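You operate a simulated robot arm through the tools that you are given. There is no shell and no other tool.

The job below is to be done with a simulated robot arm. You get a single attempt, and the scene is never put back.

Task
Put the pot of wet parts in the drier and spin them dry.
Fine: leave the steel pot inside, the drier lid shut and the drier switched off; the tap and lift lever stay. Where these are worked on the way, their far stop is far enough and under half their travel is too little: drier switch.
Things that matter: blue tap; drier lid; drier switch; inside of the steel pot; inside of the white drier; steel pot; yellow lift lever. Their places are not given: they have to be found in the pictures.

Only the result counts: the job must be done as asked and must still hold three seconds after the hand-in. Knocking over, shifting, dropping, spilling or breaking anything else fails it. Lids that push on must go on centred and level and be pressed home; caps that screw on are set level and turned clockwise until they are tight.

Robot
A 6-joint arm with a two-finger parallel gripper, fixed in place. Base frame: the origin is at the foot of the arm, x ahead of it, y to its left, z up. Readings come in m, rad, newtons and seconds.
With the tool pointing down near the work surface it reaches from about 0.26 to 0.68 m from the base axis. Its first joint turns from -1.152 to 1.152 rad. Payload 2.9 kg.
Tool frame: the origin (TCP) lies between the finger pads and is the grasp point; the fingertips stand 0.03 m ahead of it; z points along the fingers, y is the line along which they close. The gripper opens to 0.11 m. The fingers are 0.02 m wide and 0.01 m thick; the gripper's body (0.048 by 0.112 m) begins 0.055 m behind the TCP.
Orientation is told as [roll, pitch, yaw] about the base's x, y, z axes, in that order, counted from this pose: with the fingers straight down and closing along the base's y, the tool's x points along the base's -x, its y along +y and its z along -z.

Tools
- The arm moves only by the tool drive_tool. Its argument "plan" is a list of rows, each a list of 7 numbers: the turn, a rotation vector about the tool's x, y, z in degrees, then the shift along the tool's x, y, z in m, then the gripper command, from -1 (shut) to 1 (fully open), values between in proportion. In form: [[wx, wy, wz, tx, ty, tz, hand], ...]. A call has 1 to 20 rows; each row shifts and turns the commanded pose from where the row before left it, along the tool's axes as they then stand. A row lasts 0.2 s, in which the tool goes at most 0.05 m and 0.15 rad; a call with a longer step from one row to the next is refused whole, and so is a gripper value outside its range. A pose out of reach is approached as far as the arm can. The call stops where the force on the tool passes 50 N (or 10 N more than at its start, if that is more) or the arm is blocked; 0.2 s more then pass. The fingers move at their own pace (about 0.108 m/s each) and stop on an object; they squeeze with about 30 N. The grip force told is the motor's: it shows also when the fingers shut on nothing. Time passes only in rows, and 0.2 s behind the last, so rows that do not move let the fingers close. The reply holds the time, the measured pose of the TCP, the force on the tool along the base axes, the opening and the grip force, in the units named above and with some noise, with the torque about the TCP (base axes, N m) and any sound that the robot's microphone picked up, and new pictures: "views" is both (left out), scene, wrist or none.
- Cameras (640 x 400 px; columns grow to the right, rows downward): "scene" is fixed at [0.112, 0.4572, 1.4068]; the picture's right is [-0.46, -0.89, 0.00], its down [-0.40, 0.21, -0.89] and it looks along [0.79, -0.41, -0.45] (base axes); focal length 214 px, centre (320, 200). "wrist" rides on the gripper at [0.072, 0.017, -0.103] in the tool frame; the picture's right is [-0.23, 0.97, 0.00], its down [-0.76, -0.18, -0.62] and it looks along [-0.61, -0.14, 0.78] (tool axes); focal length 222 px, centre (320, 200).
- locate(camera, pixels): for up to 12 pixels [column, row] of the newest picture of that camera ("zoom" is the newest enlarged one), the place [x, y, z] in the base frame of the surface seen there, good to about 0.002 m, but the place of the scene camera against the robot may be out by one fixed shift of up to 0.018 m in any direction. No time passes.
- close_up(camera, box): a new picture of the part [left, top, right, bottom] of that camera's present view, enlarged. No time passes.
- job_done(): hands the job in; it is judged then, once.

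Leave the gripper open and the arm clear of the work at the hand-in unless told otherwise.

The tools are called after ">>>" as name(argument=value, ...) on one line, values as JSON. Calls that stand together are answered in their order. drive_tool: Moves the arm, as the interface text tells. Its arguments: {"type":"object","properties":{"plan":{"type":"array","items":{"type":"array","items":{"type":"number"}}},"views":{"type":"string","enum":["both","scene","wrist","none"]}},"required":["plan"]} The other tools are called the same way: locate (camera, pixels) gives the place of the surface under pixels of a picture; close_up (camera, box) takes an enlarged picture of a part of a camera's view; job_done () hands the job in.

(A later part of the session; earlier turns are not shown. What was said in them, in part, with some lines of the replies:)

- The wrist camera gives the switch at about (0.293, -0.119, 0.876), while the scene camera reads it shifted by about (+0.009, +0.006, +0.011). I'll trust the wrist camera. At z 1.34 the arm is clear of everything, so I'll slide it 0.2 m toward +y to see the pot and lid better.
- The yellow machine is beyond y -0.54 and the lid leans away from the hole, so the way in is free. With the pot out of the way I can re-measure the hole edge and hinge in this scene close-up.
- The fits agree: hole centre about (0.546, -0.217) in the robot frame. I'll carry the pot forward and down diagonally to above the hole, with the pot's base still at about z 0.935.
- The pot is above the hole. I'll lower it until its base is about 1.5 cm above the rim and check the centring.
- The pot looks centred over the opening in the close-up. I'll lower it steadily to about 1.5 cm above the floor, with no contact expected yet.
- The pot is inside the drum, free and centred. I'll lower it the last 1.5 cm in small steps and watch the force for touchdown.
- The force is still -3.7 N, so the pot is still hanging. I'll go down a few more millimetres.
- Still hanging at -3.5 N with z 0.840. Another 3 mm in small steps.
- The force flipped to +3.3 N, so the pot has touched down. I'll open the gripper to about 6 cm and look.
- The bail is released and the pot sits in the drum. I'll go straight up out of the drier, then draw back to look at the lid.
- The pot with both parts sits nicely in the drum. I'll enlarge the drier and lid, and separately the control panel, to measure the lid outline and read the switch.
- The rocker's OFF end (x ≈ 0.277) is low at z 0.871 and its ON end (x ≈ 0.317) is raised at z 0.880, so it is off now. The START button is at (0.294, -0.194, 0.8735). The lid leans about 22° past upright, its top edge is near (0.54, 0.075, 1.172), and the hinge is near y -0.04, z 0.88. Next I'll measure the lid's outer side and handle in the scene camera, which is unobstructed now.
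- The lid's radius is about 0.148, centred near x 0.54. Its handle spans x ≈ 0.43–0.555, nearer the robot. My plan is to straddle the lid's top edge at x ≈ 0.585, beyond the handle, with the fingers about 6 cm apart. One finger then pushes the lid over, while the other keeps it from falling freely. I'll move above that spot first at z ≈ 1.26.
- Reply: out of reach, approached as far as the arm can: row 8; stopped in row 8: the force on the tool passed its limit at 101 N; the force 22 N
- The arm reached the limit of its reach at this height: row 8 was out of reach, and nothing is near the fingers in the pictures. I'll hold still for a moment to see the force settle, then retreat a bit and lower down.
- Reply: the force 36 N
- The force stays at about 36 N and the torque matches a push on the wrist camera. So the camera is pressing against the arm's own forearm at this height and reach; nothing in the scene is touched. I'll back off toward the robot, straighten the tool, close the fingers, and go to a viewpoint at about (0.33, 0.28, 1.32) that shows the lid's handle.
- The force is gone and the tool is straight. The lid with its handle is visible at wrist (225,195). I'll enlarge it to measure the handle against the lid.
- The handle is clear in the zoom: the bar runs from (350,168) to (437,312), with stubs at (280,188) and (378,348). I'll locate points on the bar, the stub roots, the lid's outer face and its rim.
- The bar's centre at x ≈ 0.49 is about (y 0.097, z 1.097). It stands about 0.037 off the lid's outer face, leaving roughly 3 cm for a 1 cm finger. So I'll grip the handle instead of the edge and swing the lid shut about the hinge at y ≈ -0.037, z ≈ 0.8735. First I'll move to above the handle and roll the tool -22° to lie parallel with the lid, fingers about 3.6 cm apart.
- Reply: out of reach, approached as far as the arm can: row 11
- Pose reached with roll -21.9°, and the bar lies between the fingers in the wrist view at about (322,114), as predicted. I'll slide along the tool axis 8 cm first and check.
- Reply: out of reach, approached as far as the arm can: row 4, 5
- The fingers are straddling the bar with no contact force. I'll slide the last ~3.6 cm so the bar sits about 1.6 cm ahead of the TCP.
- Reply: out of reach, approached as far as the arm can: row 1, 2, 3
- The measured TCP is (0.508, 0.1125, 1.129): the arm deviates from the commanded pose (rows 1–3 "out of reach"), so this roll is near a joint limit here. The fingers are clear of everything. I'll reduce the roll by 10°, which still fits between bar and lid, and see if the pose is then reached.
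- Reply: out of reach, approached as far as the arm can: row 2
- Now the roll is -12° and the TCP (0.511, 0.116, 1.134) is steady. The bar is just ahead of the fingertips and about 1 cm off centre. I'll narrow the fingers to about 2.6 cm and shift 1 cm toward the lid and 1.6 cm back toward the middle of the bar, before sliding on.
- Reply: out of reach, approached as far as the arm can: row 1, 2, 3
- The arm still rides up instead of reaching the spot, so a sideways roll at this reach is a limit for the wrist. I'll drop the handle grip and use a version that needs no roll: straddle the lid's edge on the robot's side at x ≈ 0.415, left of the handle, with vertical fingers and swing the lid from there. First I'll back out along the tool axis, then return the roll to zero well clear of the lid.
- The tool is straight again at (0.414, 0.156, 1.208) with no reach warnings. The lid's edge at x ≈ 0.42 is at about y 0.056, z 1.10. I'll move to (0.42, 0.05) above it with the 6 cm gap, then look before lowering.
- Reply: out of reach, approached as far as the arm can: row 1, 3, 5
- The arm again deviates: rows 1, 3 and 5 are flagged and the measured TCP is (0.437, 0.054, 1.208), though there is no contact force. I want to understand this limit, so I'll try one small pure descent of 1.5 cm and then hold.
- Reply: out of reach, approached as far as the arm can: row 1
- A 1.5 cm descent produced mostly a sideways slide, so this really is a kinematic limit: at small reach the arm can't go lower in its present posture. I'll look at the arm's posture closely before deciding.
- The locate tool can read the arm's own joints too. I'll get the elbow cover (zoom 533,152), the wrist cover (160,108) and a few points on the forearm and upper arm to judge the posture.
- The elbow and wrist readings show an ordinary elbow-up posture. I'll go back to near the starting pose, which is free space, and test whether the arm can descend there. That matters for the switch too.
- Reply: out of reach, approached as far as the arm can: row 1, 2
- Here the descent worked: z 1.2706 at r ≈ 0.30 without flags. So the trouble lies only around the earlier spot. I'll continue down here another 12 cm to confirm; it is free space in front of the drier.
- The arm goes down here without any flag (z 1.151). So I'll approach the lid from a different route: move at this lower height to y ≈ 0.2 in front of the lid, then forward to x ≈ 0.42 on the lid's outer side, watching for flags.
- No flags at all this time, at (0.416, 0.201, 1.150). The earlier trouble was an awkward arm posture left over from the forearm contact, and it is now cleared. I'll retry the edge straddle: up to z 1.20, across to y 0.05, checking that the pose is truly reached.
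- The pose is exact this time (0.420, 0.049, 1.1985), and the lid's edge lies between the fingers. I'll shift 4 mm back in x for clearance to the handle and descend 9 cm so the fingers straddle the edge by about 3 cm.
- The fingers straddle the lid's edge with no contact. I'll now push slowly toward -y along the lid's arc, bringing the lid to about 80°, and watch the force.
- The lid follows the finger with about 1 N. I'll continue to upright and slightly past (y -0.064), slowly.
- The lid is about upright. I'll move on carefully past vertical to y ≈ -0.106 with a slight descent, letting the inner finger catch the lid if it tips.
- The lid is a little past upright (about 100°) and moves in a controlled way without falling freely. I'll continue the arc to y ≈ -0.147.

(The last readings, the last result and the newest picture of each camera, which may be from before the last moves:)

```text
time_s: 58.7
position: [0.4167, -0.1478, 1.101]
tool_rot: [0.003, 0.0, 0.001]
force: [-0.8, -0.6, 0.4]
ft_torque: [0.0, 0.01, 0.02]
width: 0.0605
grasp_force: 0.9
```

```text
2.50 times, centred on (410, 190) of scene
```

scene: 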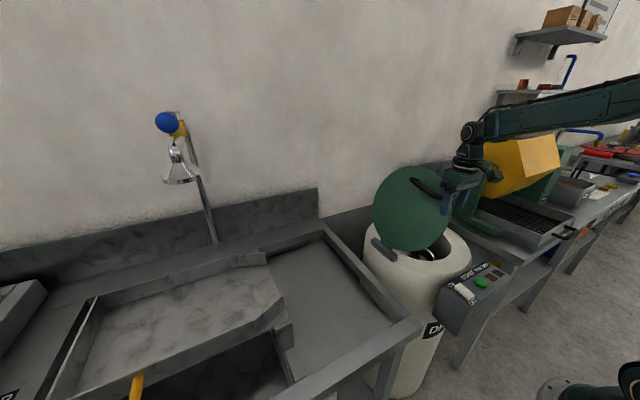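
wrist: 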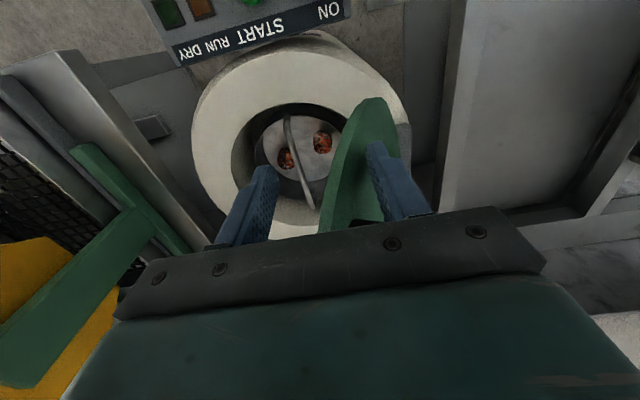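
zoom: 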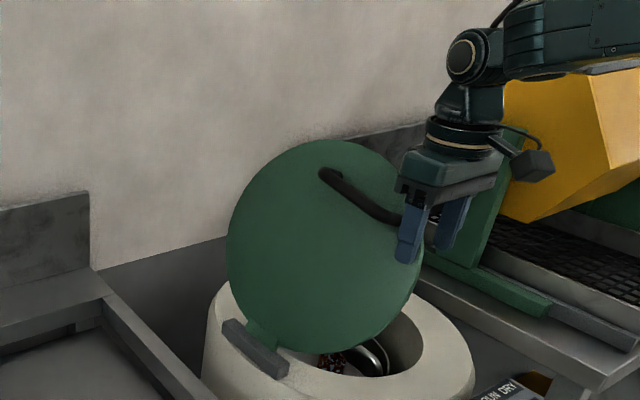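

The lid is being pushed and stays against the outer finger (about 110° now); it doesn't fall freely. I'll continue the arc to roughly 130°.

>>> drive_tool(plan=[[0, 0, 0, 0, -0.0128, 0.0065, 0.1], [0, 0, 0, 0, -0.0128, 0.0065, 0.1], [0, 0, 0, 0, -0.0101, 0.0071, 0.1], [0, 0, 0, 0, -0.0101, 0.0071, 0.1], [0, 0, 0, 0, -0.0101, 0.0071, 0.1], [0, 0, 0, 0, 0, 0, 0.1]])

>>> close_up(camera="scene", box=[340, 120, 500, 280])

```text
time_s: 60.1
position: [0.4169, -0.2026, 1.0658]
tool_rot: [0.001, 0.001, 0.002]
force: [0.4, 0.5, -0.3]
ft_torque: [-0.01, -0.02, 0.01]
width: 0.0606
grasp_force: 0.0
```

scene: 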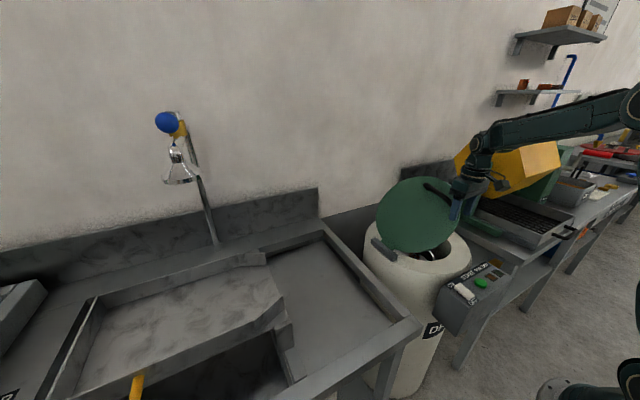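
wrist: 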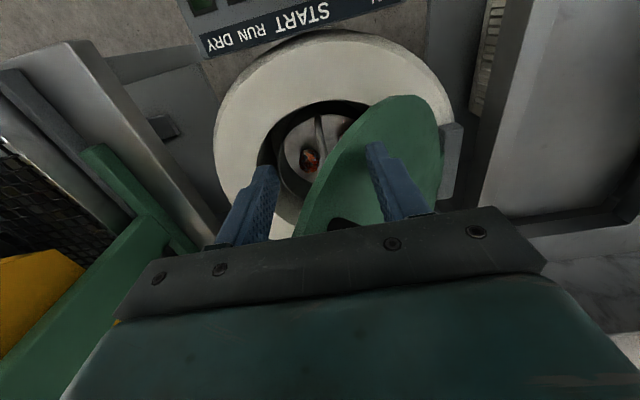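

```text
2.50 times, centred on (420, 200) of scene
```

zoom: 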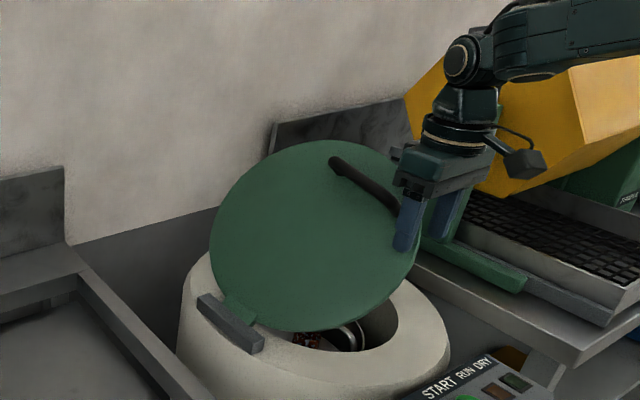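

The lid is at about 130° and well controlled. I'll continue the arc to about 160°.

>>> drive_tool(plan=[[0, 0, 0, 0, -0.0088, 0.0088, 0.1], [0, 0, 0, 0, -0.0088, 0.0088, 0.1], [0, 0, 0, 0, -0.0088, 0.0088, 0.1], [0, 0, 0, 0, -0.0071, 0.0101, 0.1], [0, 0, 0, 0, -0.0071, 0.0101, 0.1], [0, 0, 0, 0, -0.0071, 0.0101, 0.1], [0, 0, 0, 0, -0.0052, 0.0112, 0.1], [0, 0, 0, 0, -0.0052, 0.0112, 0.1], [0, 0, 0, 0, -0.0052, 0.0112, 0.1], [0, 0, 0, 0, 0, 0, 0.1]])

>>> close_up(camera="scene", box=[350, 150, 510, 310])

```text
time_s: 62.3
position: [0.4162, -0.265, 0.9741]
tool_rot: [0.005, 0.004, 0.001]
force: [0.2, 0.2, 0.3]
ft_torque: [0.02, 0.02, -0.05]
width: 0.0603
grasp_force: 0.0
```

scene: 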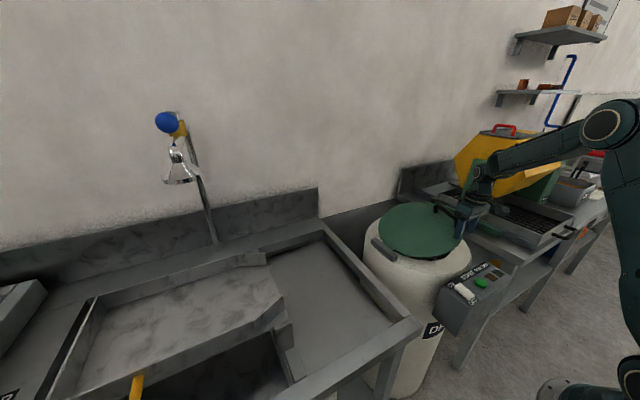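
wrist: 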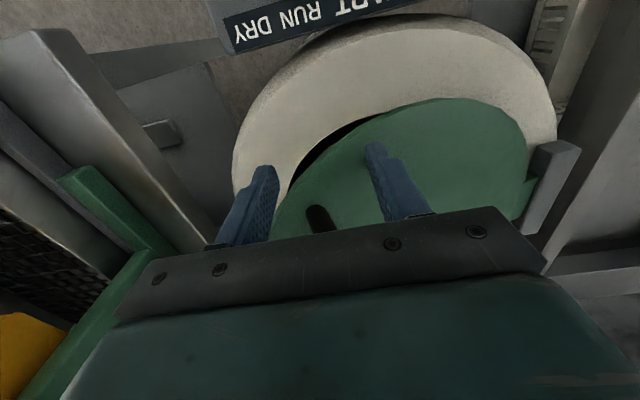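

```text
2.50 times, centred on (430, 230) of scene
```

zoom: 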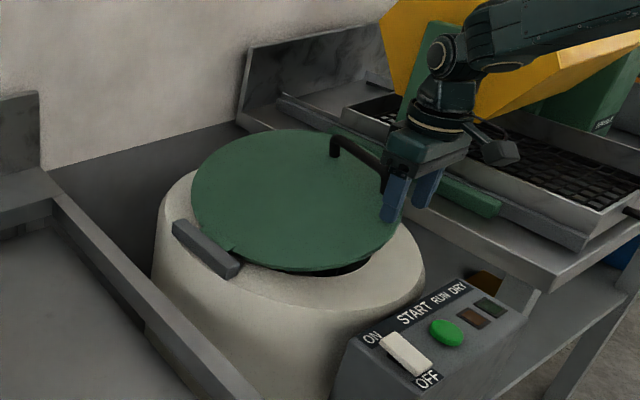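

The lid is at about 160°, nearly shut, with the gap still visible. I'll lower further in small steps toward fully shut and watch the force.

>>> drive_tool(plan=[[0, 0, 0, 0, -0.003, 0.009, 0.1], [0, 0, 0, 0, -0.003, 0.009, 0.1], [0, 0, 0, 0, -0.003, 0.009, 0.1], [0, 0, 0, 0, -0.002, 0.009, 0.1], [0, 0, 0, 0, -0.001, 0.008, 0.1], [0, 0, 0, 0, -0.001, 0.008, 0.1], [0, 0, 0, 0, 0, 0.006, 0.1], [0, 0, 0, 0, 0, 0, 0.1]])

>>> close_up(camera="scene", box=[350, 150, 510, 310])

```text
time_s: 64.1
position: [0.4162, -0.2776, 0.917]
tool_rot: [0.004, 0.002, 0.001]
force: [-0.1, 0.3, -0.2]
ft_torque: [0.02, -0.03, 0.0]
width: 0.0607
grasp_force: 0.1
```

scene: 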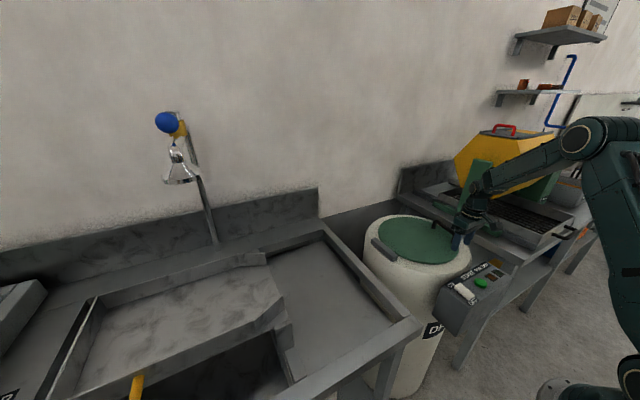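
wrist: 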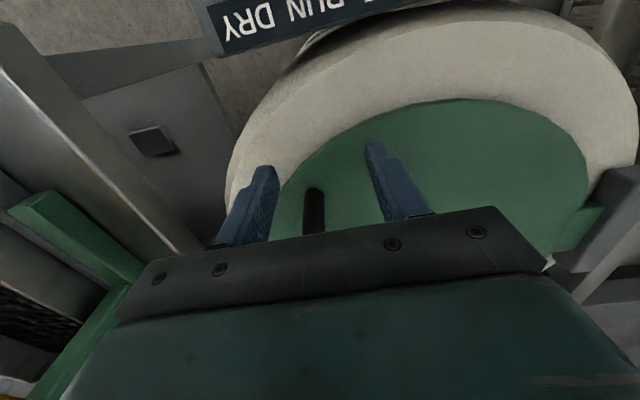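

```text
2.50 times, centred on (430, 230) of scene
```

zoom: 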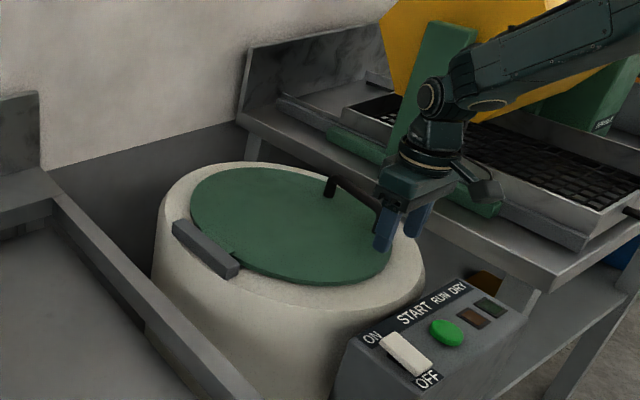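

The lid looks almost flat. I'll measure its surface height at several points to see if it is level, expecting z about 0.8765 when shut.

>>> locate(camera="zoom", pixels=[[240, 190], [280, 230], [330, 250], [360, 255], [230, 230], [300, 190], [360, 190], [340, 285], [270, 170], [200, 200]])

>>> locate(camera="wrist", pixels=[[340, 160], [460, 120], [520, 160], [300, 200], [480, 190], [440, 150], [400, 110], [300, 120], [340, 200]])

```text
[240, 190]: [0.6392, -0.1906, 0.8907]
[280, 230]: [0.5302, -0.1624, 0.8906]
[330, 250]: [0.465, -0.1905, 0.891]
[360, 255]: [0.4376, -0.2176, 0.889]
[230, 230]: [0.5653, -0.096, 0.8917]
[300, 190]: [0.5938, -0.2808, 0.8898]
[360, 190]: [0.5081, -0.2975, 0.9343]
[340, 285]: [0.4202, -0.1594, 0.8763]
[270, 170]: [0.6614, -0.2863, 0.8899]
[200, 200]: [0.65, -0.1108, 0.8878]
```

```text
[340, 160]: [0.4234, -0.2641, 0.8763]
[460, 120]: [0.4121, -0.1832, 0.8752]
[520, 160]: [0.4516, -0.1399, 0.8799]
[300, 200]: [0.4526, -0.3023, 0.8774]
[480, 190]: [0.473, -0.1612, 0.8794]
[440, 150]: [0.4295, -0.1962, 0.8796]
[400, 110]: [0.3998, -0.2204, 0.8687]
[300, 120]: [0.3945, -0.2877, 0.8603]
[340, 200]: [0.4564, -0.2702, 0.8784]
```

The lid's top reads z ≈ 0.877–0.880 everywhere, so it has settled flat on the rim. I'll press gently with the fingertip to make sure it is home, watching the force.

>>> drive_tool(plan=[[0, 0, 0, 0, 0, 0.004, 0.1], [0, 0, 0, 0, 0, 0.003, 0.1], [0, 0, 0, 0, 0, 0.002, 0.1], [0, 0, 0, 0, 0, 0.001, 0.1], [0, 0, 0, 0, 0, 0.001, 0.1], [0, 0, 0, 0, 0, 0, 0.1]], views="none")

```text
time_s: 65.5
position: [0.4167, -0.2779, 0.9105]
tool_rot: [0.001, 0.0, 0.001]
force: [-12.5, 3.6, 42.9]
ft_torque: [1.6, -0.02, 0.35]
width: 0.0624
grasp_force: 2.3
```

The fingertip met firm resistance (43 N) at z ≈ 0.88, so the lid is fully home. I'll lift off and retreat upward, closing the fingers, then move over the control panel.

>>> drive_tool(plan=[[0, 0, 0, 0, 0, -0.01, 0.1], [0, 0, 0, 0, 0, -0.03, 0.1], [0, 0, 0, 0, 0, -0.04, 0.1], [0, 0, 0, 0, 0, -0.04, 0.1], [0, 0, 0, 0, 0, -0.04, 0.1], [0, 0, 0, 0.03, 0.025, -0.01, -1], [0, 0, 0, 0.03, 0.03, 0, -1], [0, 0, 0, 0.02, 0.03, 0, -1], [0, 0, 0, 0.01, 0.03, 0, -1], [0, 0, 0, 0, 0, 0, -1]])

>>> close_up(camera="scene", box=[370, 190, 530, 320])

```text
time_s: 67.7
position: [0.3257, -0.1613, 1.0772]
tool_rot: [0.003, 0.005, 0.004]
force: [-0.7, 0.6, -0.9]
ft_torque: [0.01, 0.01, 0.0]
width: 0.0002
grasp_force: 29.9
```

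scene: 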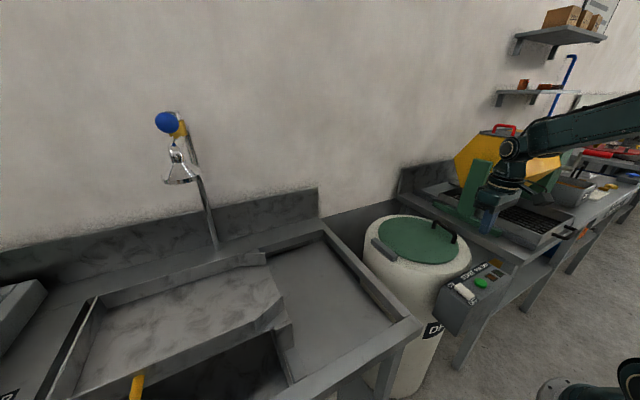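
wrist: 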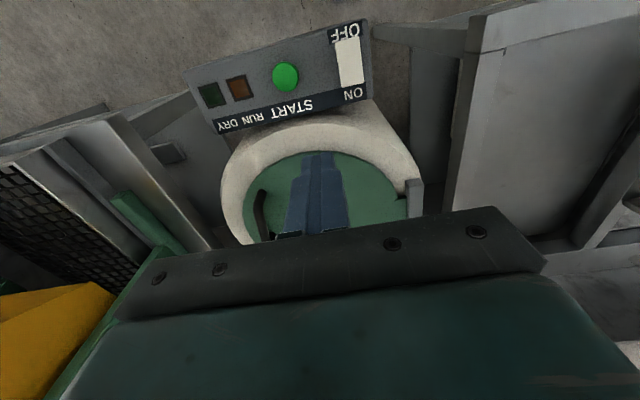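

```text
3.08 times, centred on (450, 255) of scene
```

zoom: 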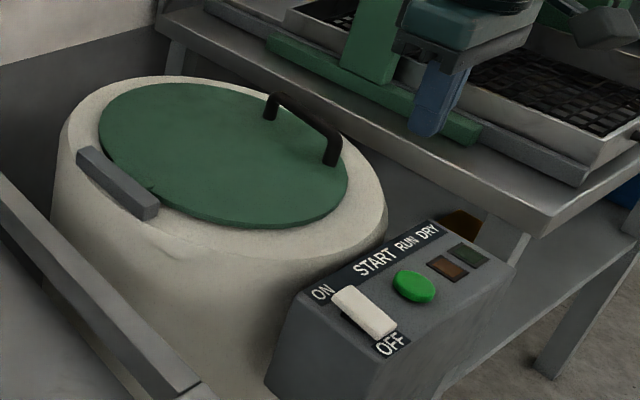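

The lid lies flat on the drier and the control panel is in clear view. I'll enlarge the panel in the wrist camera and measure the rocker and START button.

>>> close_up(camera="wrist", box=[180, 10, 388, 140])

```text
3.08 times, centred on (284, 75) of wrist
```

zoom: 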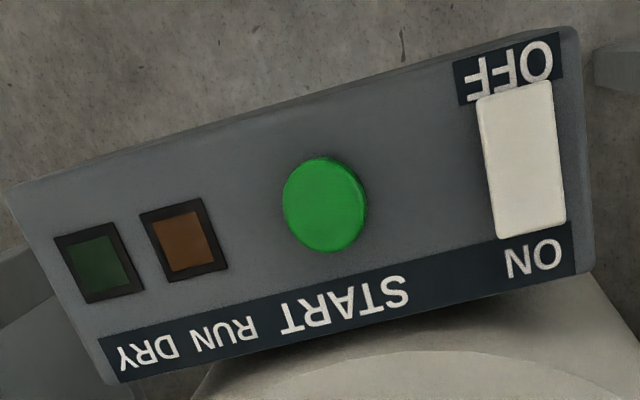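

>>> locate(camera="zoom", pixels=[[515, 90], [518, 110], [522, 140], [526, 170], [530, 200], [532, 225], [490, 165], [560, 155], [495, 235], [562, 225], [325, 203], [430, 180]])

>>> locate(camera="zoom", pixels=[[300, 180], [350, 225], [320, 165], [330, 240], [100, 265], [185, 240], [530, 255], [505, 70], [400, 120], [250, 260], [570, 60], [585, 260]])

```text
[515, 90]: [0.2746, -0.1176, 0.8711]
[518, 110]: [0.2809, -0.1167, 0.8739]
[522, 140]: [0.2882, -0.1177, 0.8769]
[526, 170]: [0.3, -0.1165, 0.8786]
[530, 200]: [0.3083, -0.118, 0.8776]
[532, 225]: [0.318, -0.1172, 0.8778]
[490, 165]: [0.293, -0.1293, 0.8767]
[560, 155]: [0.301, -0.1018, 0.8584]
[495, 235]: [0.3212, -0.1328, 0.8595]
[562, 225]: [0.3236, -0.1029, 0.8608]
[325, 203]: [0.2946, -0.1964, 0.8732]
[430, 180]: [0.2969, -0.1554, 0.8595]
```

```text
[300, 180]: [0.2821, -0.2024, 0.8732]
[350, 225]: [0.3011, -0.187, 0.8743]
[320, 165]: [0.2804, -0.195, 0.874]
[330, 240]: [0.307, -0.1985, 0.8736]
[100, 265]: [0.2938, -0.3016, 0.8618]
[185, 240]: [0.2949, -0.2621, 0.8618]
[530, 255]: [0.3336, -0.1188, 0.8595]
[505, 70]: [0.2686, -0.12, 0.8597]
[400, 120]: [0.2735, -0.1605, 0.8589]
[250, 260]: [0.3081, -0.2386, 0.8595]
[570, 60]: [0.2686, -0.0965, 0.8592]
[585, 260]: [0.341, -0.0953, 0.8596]
```

The panel surface is z 0.8595. The rocker spans x 0.273–0.321 at y ≈ -0.117, with its ON half raised at z ≈ 0.878. START is at (0.2945, -0.195), top z 0.8735. I'll position the closed fingers above the rocker's ON end (x 0.314) and come down to just above it.

>>> drive_tool(plan=[[0, 0, 0, 0.0117, 0.0443, 0, -1], [0, 0, 0, 0, 0, 0.02, -1], [0, 0, 0, 0, 0, 0.035, -1], [0, 0, 0, 0, 0, 0.035, -1], [0, 0, 0, 0, 0, 0.035, -1], [0, 0, 0, 0, 0, 0.025, -1], [0, 0, 0, 0, 0, 0, -1]])

>>> close_up(camera="scene", box=[420, 220, 530, 320])

```text
time_s: 69.3
position: [0.3126, -0.1184, 0.9277]
tool_rot: [0.004, 0.004, -0.001]
force: [0.0, 0.4, 0.4]
ft_torque: [0.01, -0.02, -0.04]
width: 0.0
grasp_force: 29.8
```

scene: 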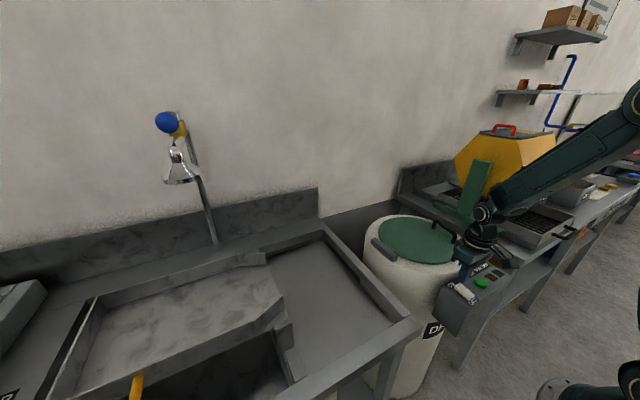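
wrist: 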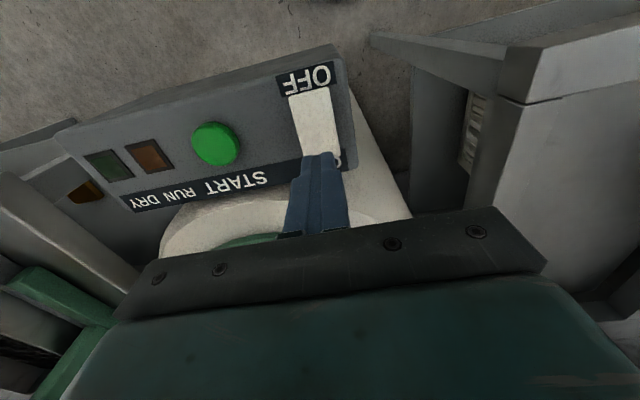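

```text
4.00 times, centred on (475, 270) of scene
```

zoom: 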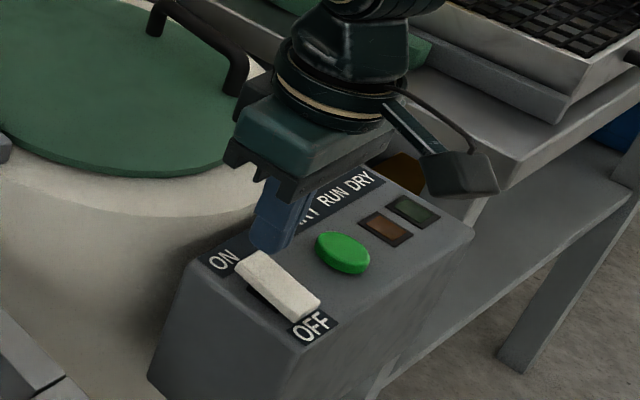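

The closed fingers are over the rocker's ON end. I'll press down in small steps to about z 0.870 at the tip and read the force.

>>> drive_tool(plan=[[0, 0, 0, 0, 0, 0.014, -1], [0, 0, 0, 0, 0, 0.005, -1], [0, 0, 0, 0, 0, 0.003, -1], [0, 0, 0, 0, 0, 0.003, -1], [0, 0, 0, 0, 0, 0.002, -1], [0, 0, 0, 0, 0, 0, -1]])

>>> close_up(camera="scene", box=[420, 220, 530, 320])

```text
time_s: 70.3
position: [0.3145, -0.1177, 0.9059]
tool_rot: [0.004, -0.001, 0.004]
force: [-2.8, 1.1, 9.6]
ft_torque: [0.01, 0.19, -0.03]
width: 0.0
grasp_force: 29.9
stopped in row 5: the force on the tool passed its limit at 60 N (the readings are from after the stop); the commanded pose is now the measured one
```

scene: 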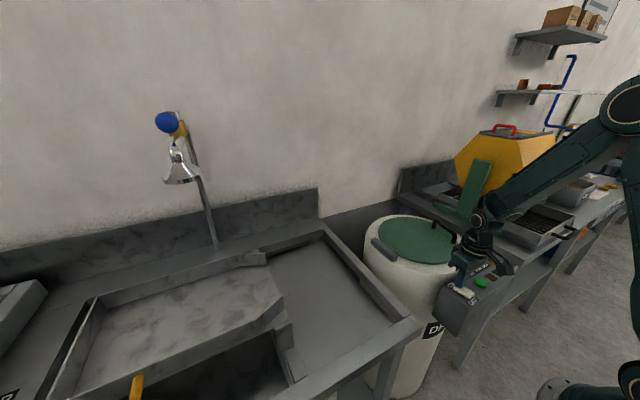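
wrist: 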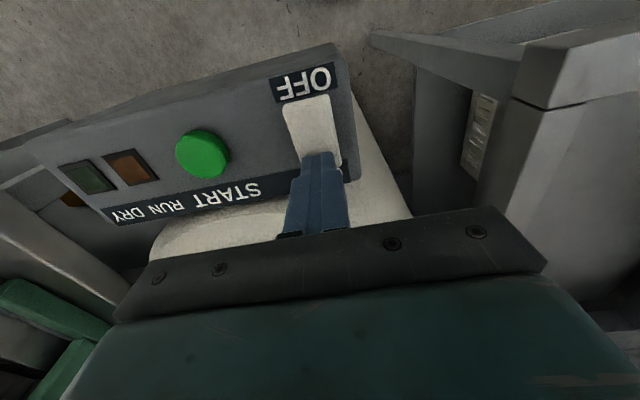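

```text
4.00 times, centred on (475, 270) of scene
```

zoom: 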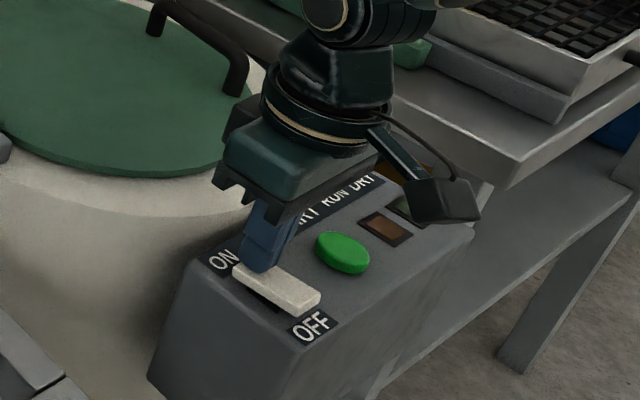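

The press stopped at 60 N with the tip at z ≈ 0.876. I'll lift off 4 cm and check whether the rocker tipped.

>>> drive_tool(plan=[[0, 0, 0, 0, 0, -0.01, -1], [0, 0, 0, 0, 0, -0.03, -1], [0, 0, 0, 0, 0, -0.04, -1], [0, 0, 0, 0, 0, -0.04, -1], [0, 0, 0, 0, -0.0, 0, -1]])

>>> close_up(camera="wrist", box=[180, 10, 388, 140])

>>> close_up(camera="scene", box=[420, 220, 530, 320])

```text
time_s: 71.5
position: [0.3146, -0.1194, 1.0266]
tool_rot: [0.004, -0.002, 0.004]
force: [0.1, -0.1, 0.3]
ft_torque: [0.04, -0.02, -0.02]
width: 0.0
grasp_force: 29.7
```

scene: 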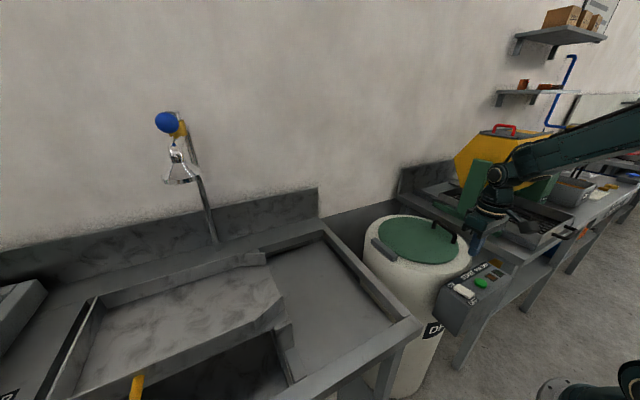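
wrist: 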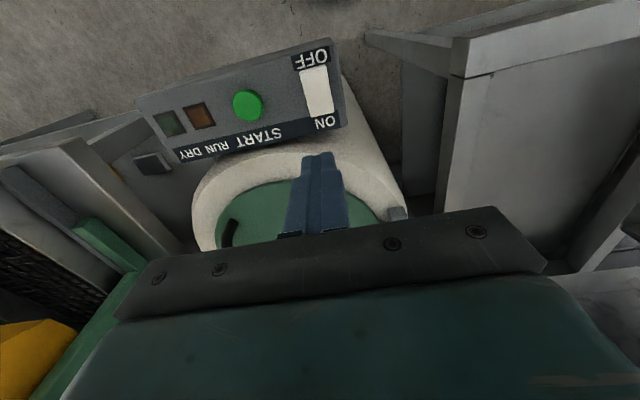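

```text
3.08 times, centred on (284, 75) of wrist
```

zoom: 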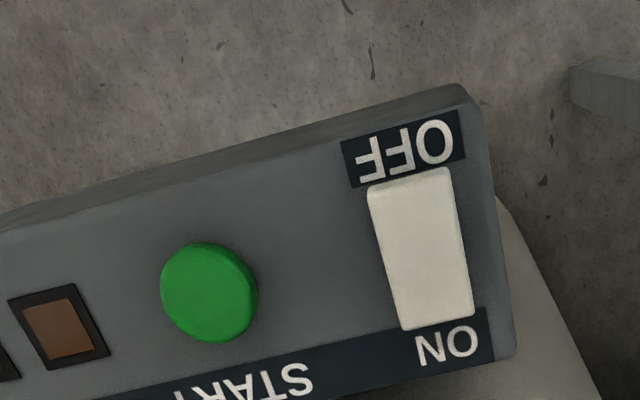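

```text
4.00 times, centred on (475, 270) of scene
```

zoom: 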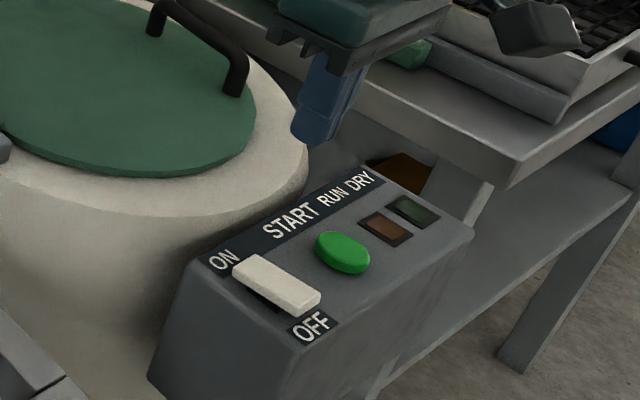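

In the scene close-up the OFF end now stands up, with a dark gap below it, and the ON end is down. I'll confirm with heights along the rocker.

>>> locate(camera="zoom", pixels=[[245, 265], [260, 275], [275, 283], [290, 292], [305, 298], [315, 300], [240, 262], [343, 252]])

>>> locate(camera="wrist", pixels=[[314, 70], [316, 80], [318, 90], [320, 100], [322, 110], [247, 104]])

```text
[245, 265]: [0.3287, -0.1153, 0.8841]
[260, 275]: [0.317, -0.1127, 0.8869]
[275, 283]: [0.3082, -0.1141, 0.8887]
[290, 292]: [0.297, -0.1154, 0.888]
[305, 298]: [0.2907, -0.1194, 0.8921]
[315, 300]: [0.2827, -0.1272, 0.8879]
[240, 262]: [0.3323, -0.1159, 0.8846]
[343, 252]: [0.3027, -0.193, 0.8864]
```

```text
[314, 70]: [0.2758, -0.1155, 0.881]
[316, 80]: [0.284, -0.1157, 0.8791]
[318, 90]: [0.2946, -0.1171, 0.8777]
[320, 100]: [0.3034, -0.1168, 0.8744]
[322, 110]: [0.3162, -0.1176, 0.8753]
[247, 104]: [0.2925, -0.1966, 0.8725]
```

The rocker is now thrown: OFF end up at z 0.881, ON end down at about 0.875. The RUN lamp (brown) isn't lit yet, so START has to be pressed. I'll move the closed fingers over the green button at (0.293, -0.196) and come down to about 1.2 cm above it.

>>> drive_tool(plan=[[0, 0, 0, 0.0105, -0.0383, 0, -1], [0, 0, 0, 0.0106, -0.0383, 0, -1], [0, 0, 0, 0, 0, 0.03, -1], [0, 0, 0, 0, 0, 0.035, -1], [0, 0, 0, 0, 0, 0.03, -1], [0, 0, 0, 0, 0, 0.016, -1], [0, 0, 0, 0, 0, 0, -1]])

>>> close_up(camera="scene", box=[420, 220, 530, 320])

```text
time_s: 73.1
position: [0.2937, -0.1955, 0.9137]
tool_rot: [0.004, -0.001, 0.002]
force: [0.0, 1.1, 0.4]
ft_torque: [-0.05, 0.01, -0.01]
width: 0.0
grasp_force: 29.4
```

scene: 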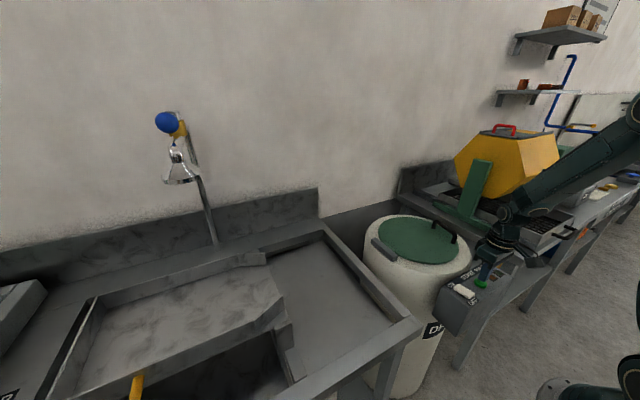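
wrist: 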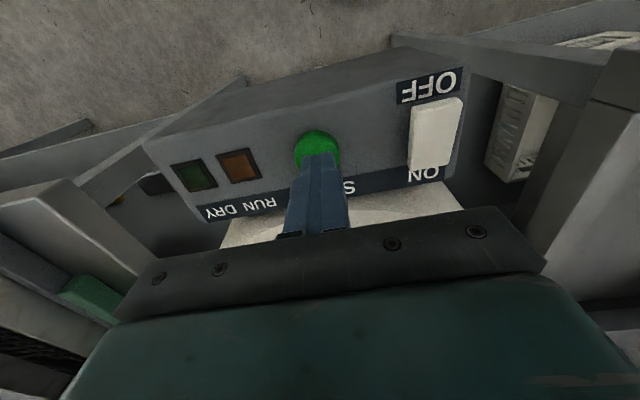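

```text
4.00 times, centred on (475, 270) of scene
```

zoom: 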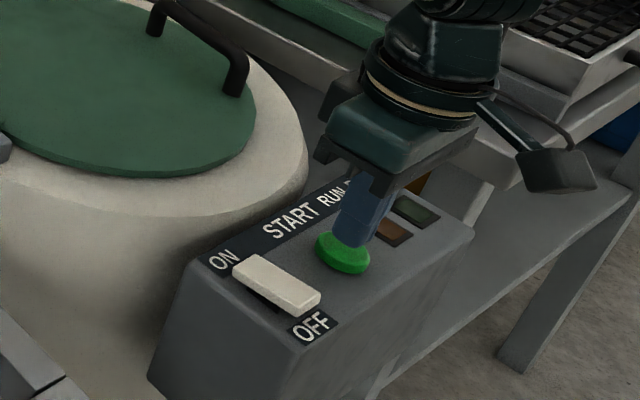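

The tip is about 1 cm above the START button. I'll press it down in small steps and watch the force, lamps and sound.

>>> drive_tool(plan=[[0, 0, 0, 0, 0, 0.007, -1], [0, 0, 0, 0, 0, 0.004, -1], [0, 0, 0, 0, 0, 0.003, -1], [0, 0, 0, 0, 0, 0.002, -1], [0, 0, 0, 0, 0, 0.002, -1], [0, 0, 0, 0, 0, 0, -1]])

>>> close_up(camera="wrist", box=[130, 40, 490, 240])

```text
time_s: 74.5
position: [0.2955, -0.1959, 0.8967]
tool_rot: [0.002, 0.0, 0.002]
force: [-3.2, 1.7, 11.5]
ft_torque: [0.03, 0.07, 0.02]
width: 0.0
grasp_force: 29.6
heard: click
```

scene: 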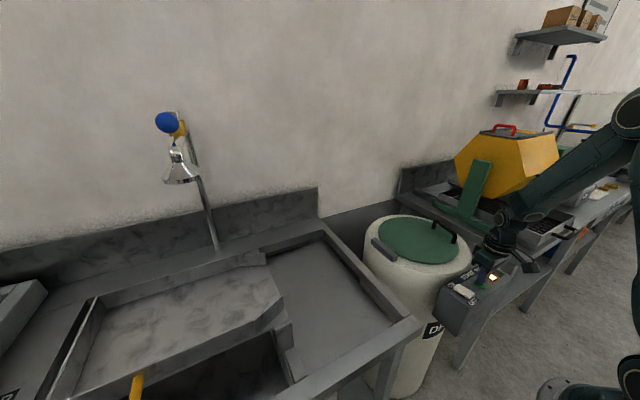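
wrist: 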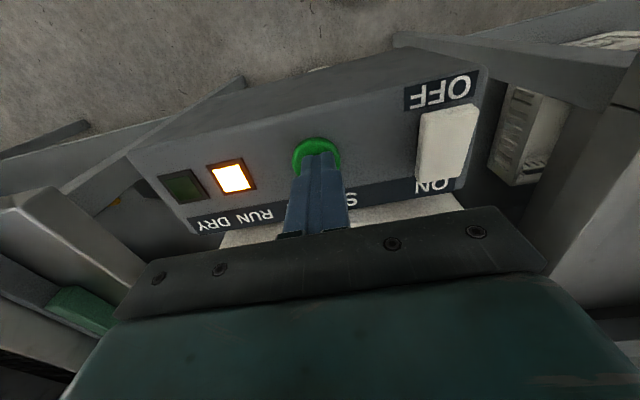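

```text
1.78 times, centred on (310, 140) of wrist
```

zoom: 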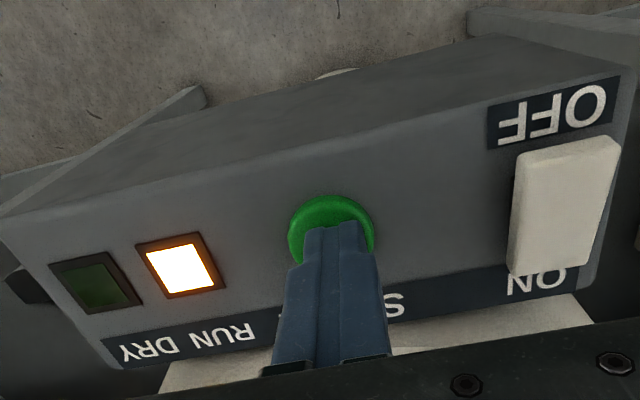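

The button clicked and the RUN lamp is lit. I'll lift off the button and wait clear above the panel, watching for the DRY lamp.

>>> drive_tool(plan=[[0, 0, 0, 0, 0, -0.01, -1], [0, 0, 0, 0, 0, -0.03, -1], [0, 0, 0, 0, 0, -0.04, -1], [0, 0, 0, 0, 0, -0.03, -1], [0, 0, 0, 0, 0, 0, -1], [0, 0, 0, 0, 0, 0, -1], [0, 0, 0, 0, 0, 0, -1], [0, 0, 0, 0, 0, 0, -1], [0, 0, 0, 0, 0, 0, -1], [0, 0, 0, 0, 0, 0, -1]])

>>> close_up(camera="wrist", box=[130, 20, 450, 200])

```text
time_s: 76.7
position: [0.292, -0.1947, 1.0065]
tool_rot: [0.003, 0.0, 0.002]
force: [1.1, -0.4, -0.3]
ft_torque: [-0.02, 0.01, 0.02]
width: 0.0
grasp_force: 29.6
```

scene: 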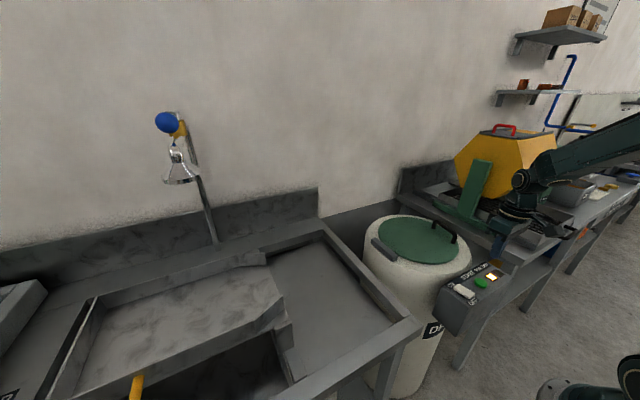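
wrist: 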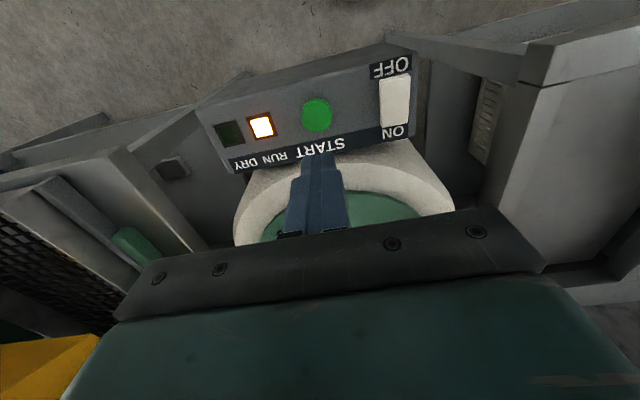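

```text
2.00 times, centred on (290, 110) of wrist
```

zoom: 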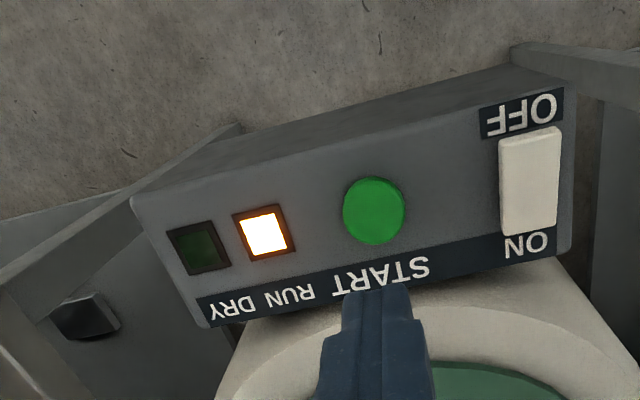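

The RUN lamp is on and DRY is still dark. I'll hold still for 4 seconds and look again.

>>> drive_tool(plan=[[0, 0, 0, 0, 0, 0, -1], [0, 0, 0, 0, 0, 0, -1], [0, 0, 0, 0, 0, 0, -1], [0, 0, 0, 0, 0, 0, -1], [0, 0, 0, 0, 0, 0, -1], [0, 0, 0, 0, 0, 0, -1], [0, 0, 0, 0, 0, 0, -1], [0, 0, 0, 0, 0, 0, -1], [0, 0, 0, 0, 0, 0, -1], [0, 0, 0, 0, 0, 0, -1], [0, 0, 0, 0, 0, 0, -1], [0, 0, 0, 0, 0, 0, -1], [0, 0, 0, 0, 0, 0, -1], [0, 0, 0, 0, 0, 0, -1], [0, 0, 0, 0, 0, 0, -1], [0, 0, 0, 0, 0, 0, -1], [0, 0, 0, 0, 0, 0, -1], [0, 0, 0, 0, 0, 0, -1], [0, 0, 0, 0, 0, 0, -1], [0, 0, 0, 0, 0, 0, -1]], views="wrist")

```text
time_s: 80.9
position: [0.2925, -0.1944, 1.0084]
tool_rot: [0.004, 0.001, 0.004]
force: [-0.5, 0.2, 0.6]
ft_torque: [0.03, 0.01, -0.02]
width: 0.0003
grasp_force: 29.6
```

wrist: 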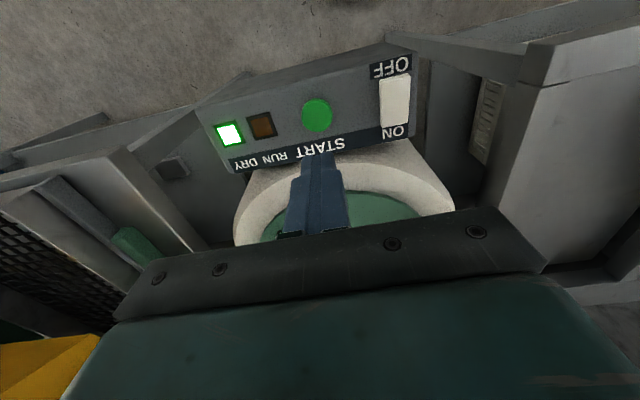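

The DRY lamp is lit and RUN is out, so the parts are dry. Next I'll switch off: move over the rocker's OFF end (x ≈ 0.2795, y -0.117) and come down to just above it.

>>> drive_tool(plan=[[0, 0, 0, 0.0065, 0.0385, 0, -1], [0, 0, 0, 0.0065, 0.0385, 0, -1], [0, 0, 0, 0, 0, 0.03, -1], [0, 0, 0, 0, 0, 0.035, -1], [0, 0, 0, 0, 0, 0.02, -1], [0, 0, 0, 0, 0, 0, -1]])

>>> close_up(camera="scene", box=[420, 220, 530, 320])

```text
time_s: 82.3
position: [0.2808, -0.1158, 0.9212]
tool_rot: [0.004, -0.002, 0.002]
force: [0.0, -0.1, 0.3]
ft_torque: [-0.03, -0.03, -0.02]
width: 0.0002
grasp_force: 30.0
```

scene: 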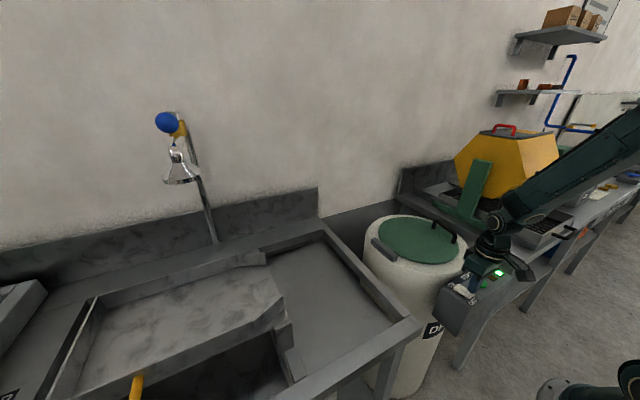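
wrist: 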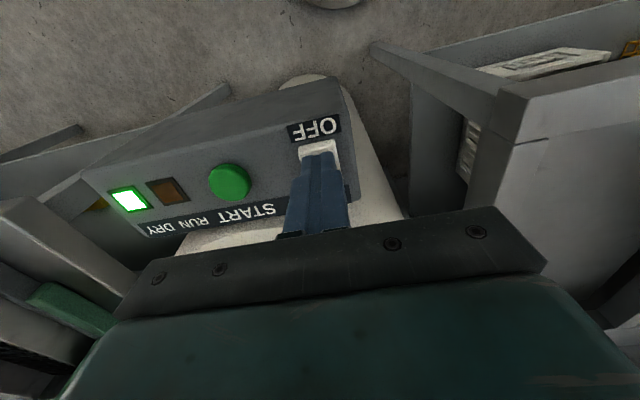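

```text
4.00 times, centred on (475, 270) of scene
```

zoom: 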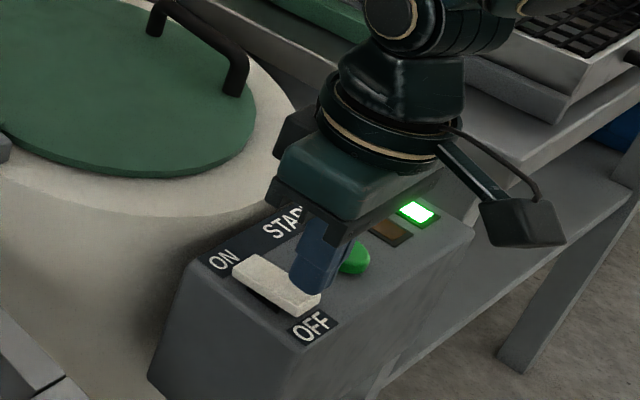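

The tip is about 1 cm above the raised OFF end. I'll press it down in small steps.

>>> drive_tool(plan=[[0, 0, 0, 0, 0, 0.008, -1], [0, 0, 0, 0, 0, 0.004, -1], [0, 0, 0, 0, 0, 0.003, -1], [0, 0, 0, 0, 0, 0.003, -1], [0, 0, 0, 0, 0, 0.003, -1], [0, 0, 0, 0, 0, 0.002, -1], [0, 0, 0, 0, 0, 0, -1]], views="wrist")

>>> close_up(camera="scene", box=[420, 220, 530, 320])

```text
time_s: 83.4
position: [0.2816, -0.118, 0.9068]
tool_rot: [0.004, -0.002, 0.002]
force: [-4.9, 1.1, 11.4]
ft_torque: [0.04, 0.03, 0.07]
width: 0.0
grasp_force: 30.7
stopped in row 5: the force on the tool passed its limit at 62 N (the readings are from after the stop); the commanded pose is now the measured one
```

wrist: 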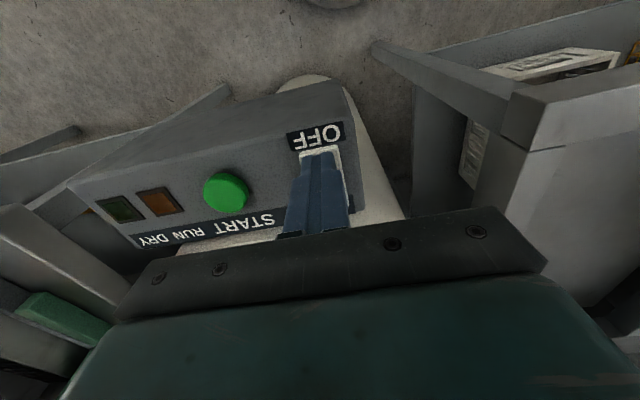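

```text
4.00 times, centred on (475, 270) of scene
```

zoom: 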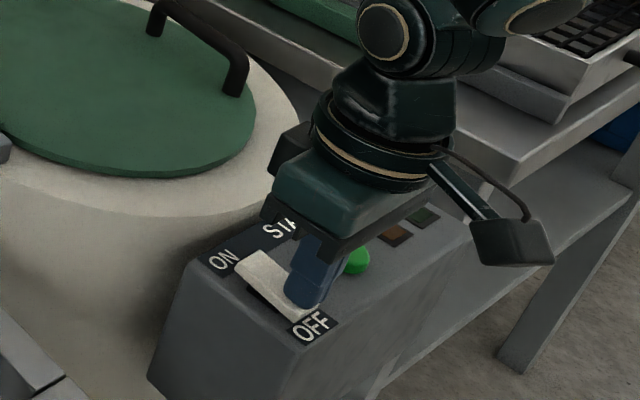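

The lamps went out, so the drier is off, and the rocker is against its stop (62 N). I'll lift away and verify the rocker's heights.

>>> drive_tool(plan=[[0, 0, 0, 0, 0, -0.01, -1], [0, 0, 0, 0, 0, -0.03, -1], [0, 0, 0, 0, 0, -0.04, -1], [0, 0, 0, 0, 0, -0.04, -1], [0, 0, 0, 0, 0, -0.04, -1], [0, 0, 0, 0, 0, 0, -1]])

>>> close_up(camera="wrist", box=[150, 20, 400, 180])

>>> close_up(camera="scene", box=[370, 190, 530, 320])

```text
time_s: 84.8
position: [0.28, -0.1184, 1.0654]
tool_rot: [0.005, 0.0, 0.002]
force: [0.3, -1.2, -0.1]
ft_torque: [-0.01, 0.01, 0.02]
width: 0.0
grasp_force: 29.7
```

scene: 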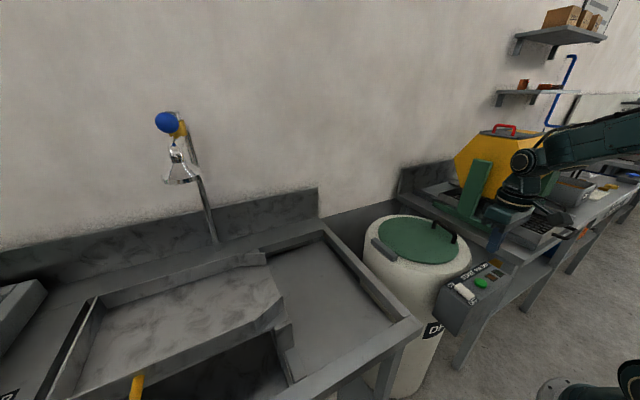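
wrist: 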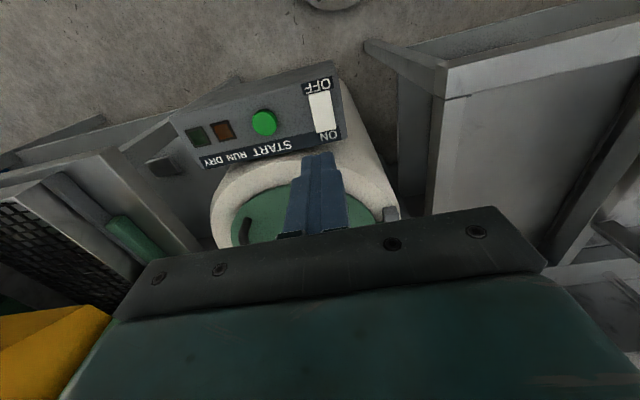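

```text
2.50 times, centred on (275, 100) of wrist
```

zoom: 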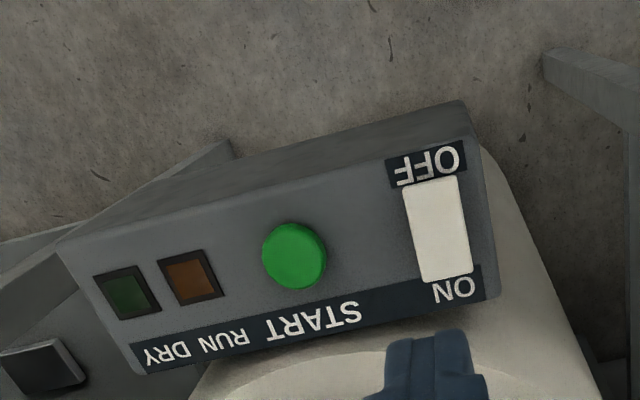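

```text
3.08 times, centred on (450, 255) of scene
```

zoom: 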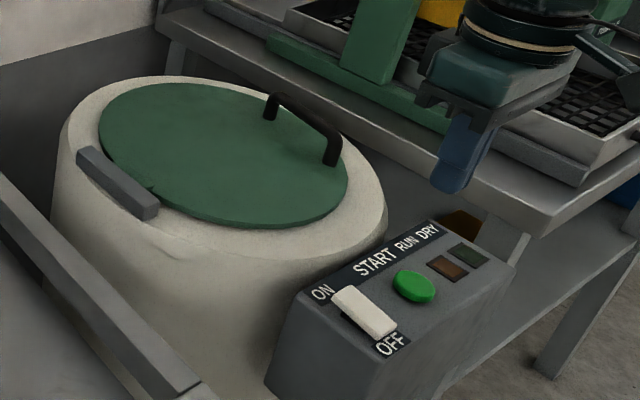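

>>> locate(camera="wrist", pixels=[[318, 95], [319, 102], [320, 110], [321, 118], [323, 127], [275, 215], [340, 200], [262, 122]])

>>> locate(camera="zoom", pixels=[[150, 110], [200, 150], [250, 190], [300, 200], [180, 180], [330, 190], [240, 110], [380, 328], [362, 312], [345, 295]])

```text
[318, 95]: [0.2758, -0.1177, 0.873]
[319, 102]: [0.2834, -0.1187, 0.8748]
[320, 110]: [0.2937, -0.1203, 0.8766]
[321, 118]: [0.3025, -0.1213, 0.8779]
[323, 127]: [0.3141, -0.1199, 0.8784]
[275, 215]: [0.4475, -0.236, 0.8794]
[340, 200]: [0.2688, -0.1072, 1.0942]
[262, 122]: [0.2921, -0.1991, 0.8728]
```

```text
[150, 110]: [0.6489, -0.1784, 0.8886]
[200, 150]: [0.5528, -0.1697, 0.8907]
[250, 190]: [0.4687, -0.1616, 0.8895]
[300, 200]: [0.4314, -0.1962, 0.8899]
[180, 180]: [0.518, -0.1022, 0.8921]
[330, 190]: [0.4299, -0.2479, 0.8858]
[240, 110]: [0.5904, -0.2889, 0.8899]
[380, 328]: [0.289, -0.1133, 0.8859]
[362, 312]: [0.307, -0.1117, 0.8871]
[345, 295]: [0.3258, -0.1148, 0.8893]
```

The rocker is back to its original OFF heights (0.873 at the OFF end, 0.878 at the ON end), all lamps are out, and the lid is flat and shut. I'll raise the arm well clear and open the gripper.

>>> drive_tool(plan=[[0, 0, 0, 0, 0, -0.03, -1], [0, 0, 0, 0, 0, -0.04, -1], [0, 0, 0, 0, 0, -0.04, 0], [0, 0, 0, -0.01, 0.01, -0.04, 1], [0, 0, 0, -0.01, 0.02, -0.04, 1], [0, 0, 0, -0.01, 0.02, -0.04, 1], [0, 0, 0, 0, 0, -0.02, 1], [0, 0, 0, 0, 0, 0, 1], [0, 0, 0, 0, 0, 0, 1]])

>>> close_up(camera="scene", box=[250, 170, 530, 345])

```text
time_s: 86.8
position: [0.3105, -0.0683, 1.3139]
tool_rot: [0.003, -0.001, 0.001]
force: [0.1, 0.4, 0.0]
ft_torque: [-0.01, 0.04, -0.02]
width: 0.1101
grasp_force: 0.1
```

scene: 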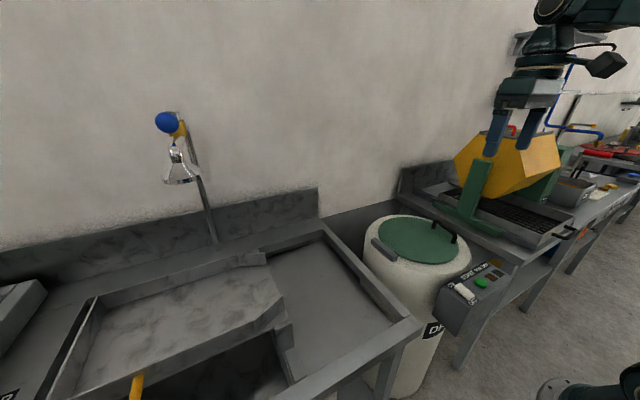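
wrist: 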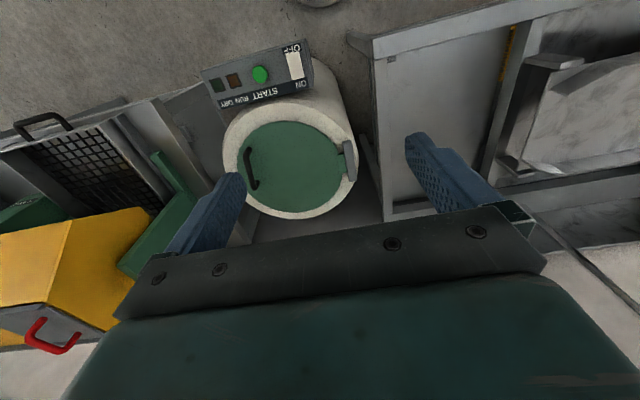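

```text
2.29 times, centred on (390, 258) of scene
```

zoom: 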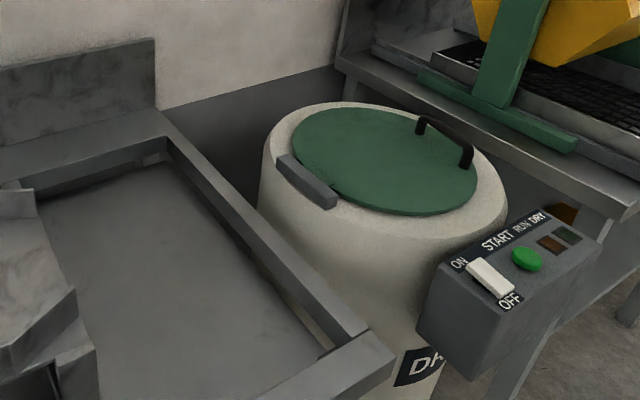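

The pot is inside the drier, the lid is shut and flat, the switch is OFF and the lamps are dark. The blue tap and yellow lever are untouched. The arm is clear and the gripper open, so I'm handing the job in.

>>> job_done()

```text
The job is handed in.
```

The parts have been spun dry and the job is handed in; I haven't seen the judged result.

- **Pot:** the steel pot is standing in the drier with both parts in it.
- **Drying:** I switched the drier on and pressed START. The RUN lamp came on, and a few seconds later the DRY lamp lit.
- **Final state:** the lid is shut flat on the rim and the switch is back at OFF against its stop, with both lamps dark. I didn't touch the blue tap or the yellow lift lever. The arm is clear of the work and the gripper is open.

While I was moving to close the lid, the wrist camera pressed against the arm's own forearm and the move stopped at 101 N. Nothing in the scene was touched, and the arm moved normally once I had taken it back near its starting pose.
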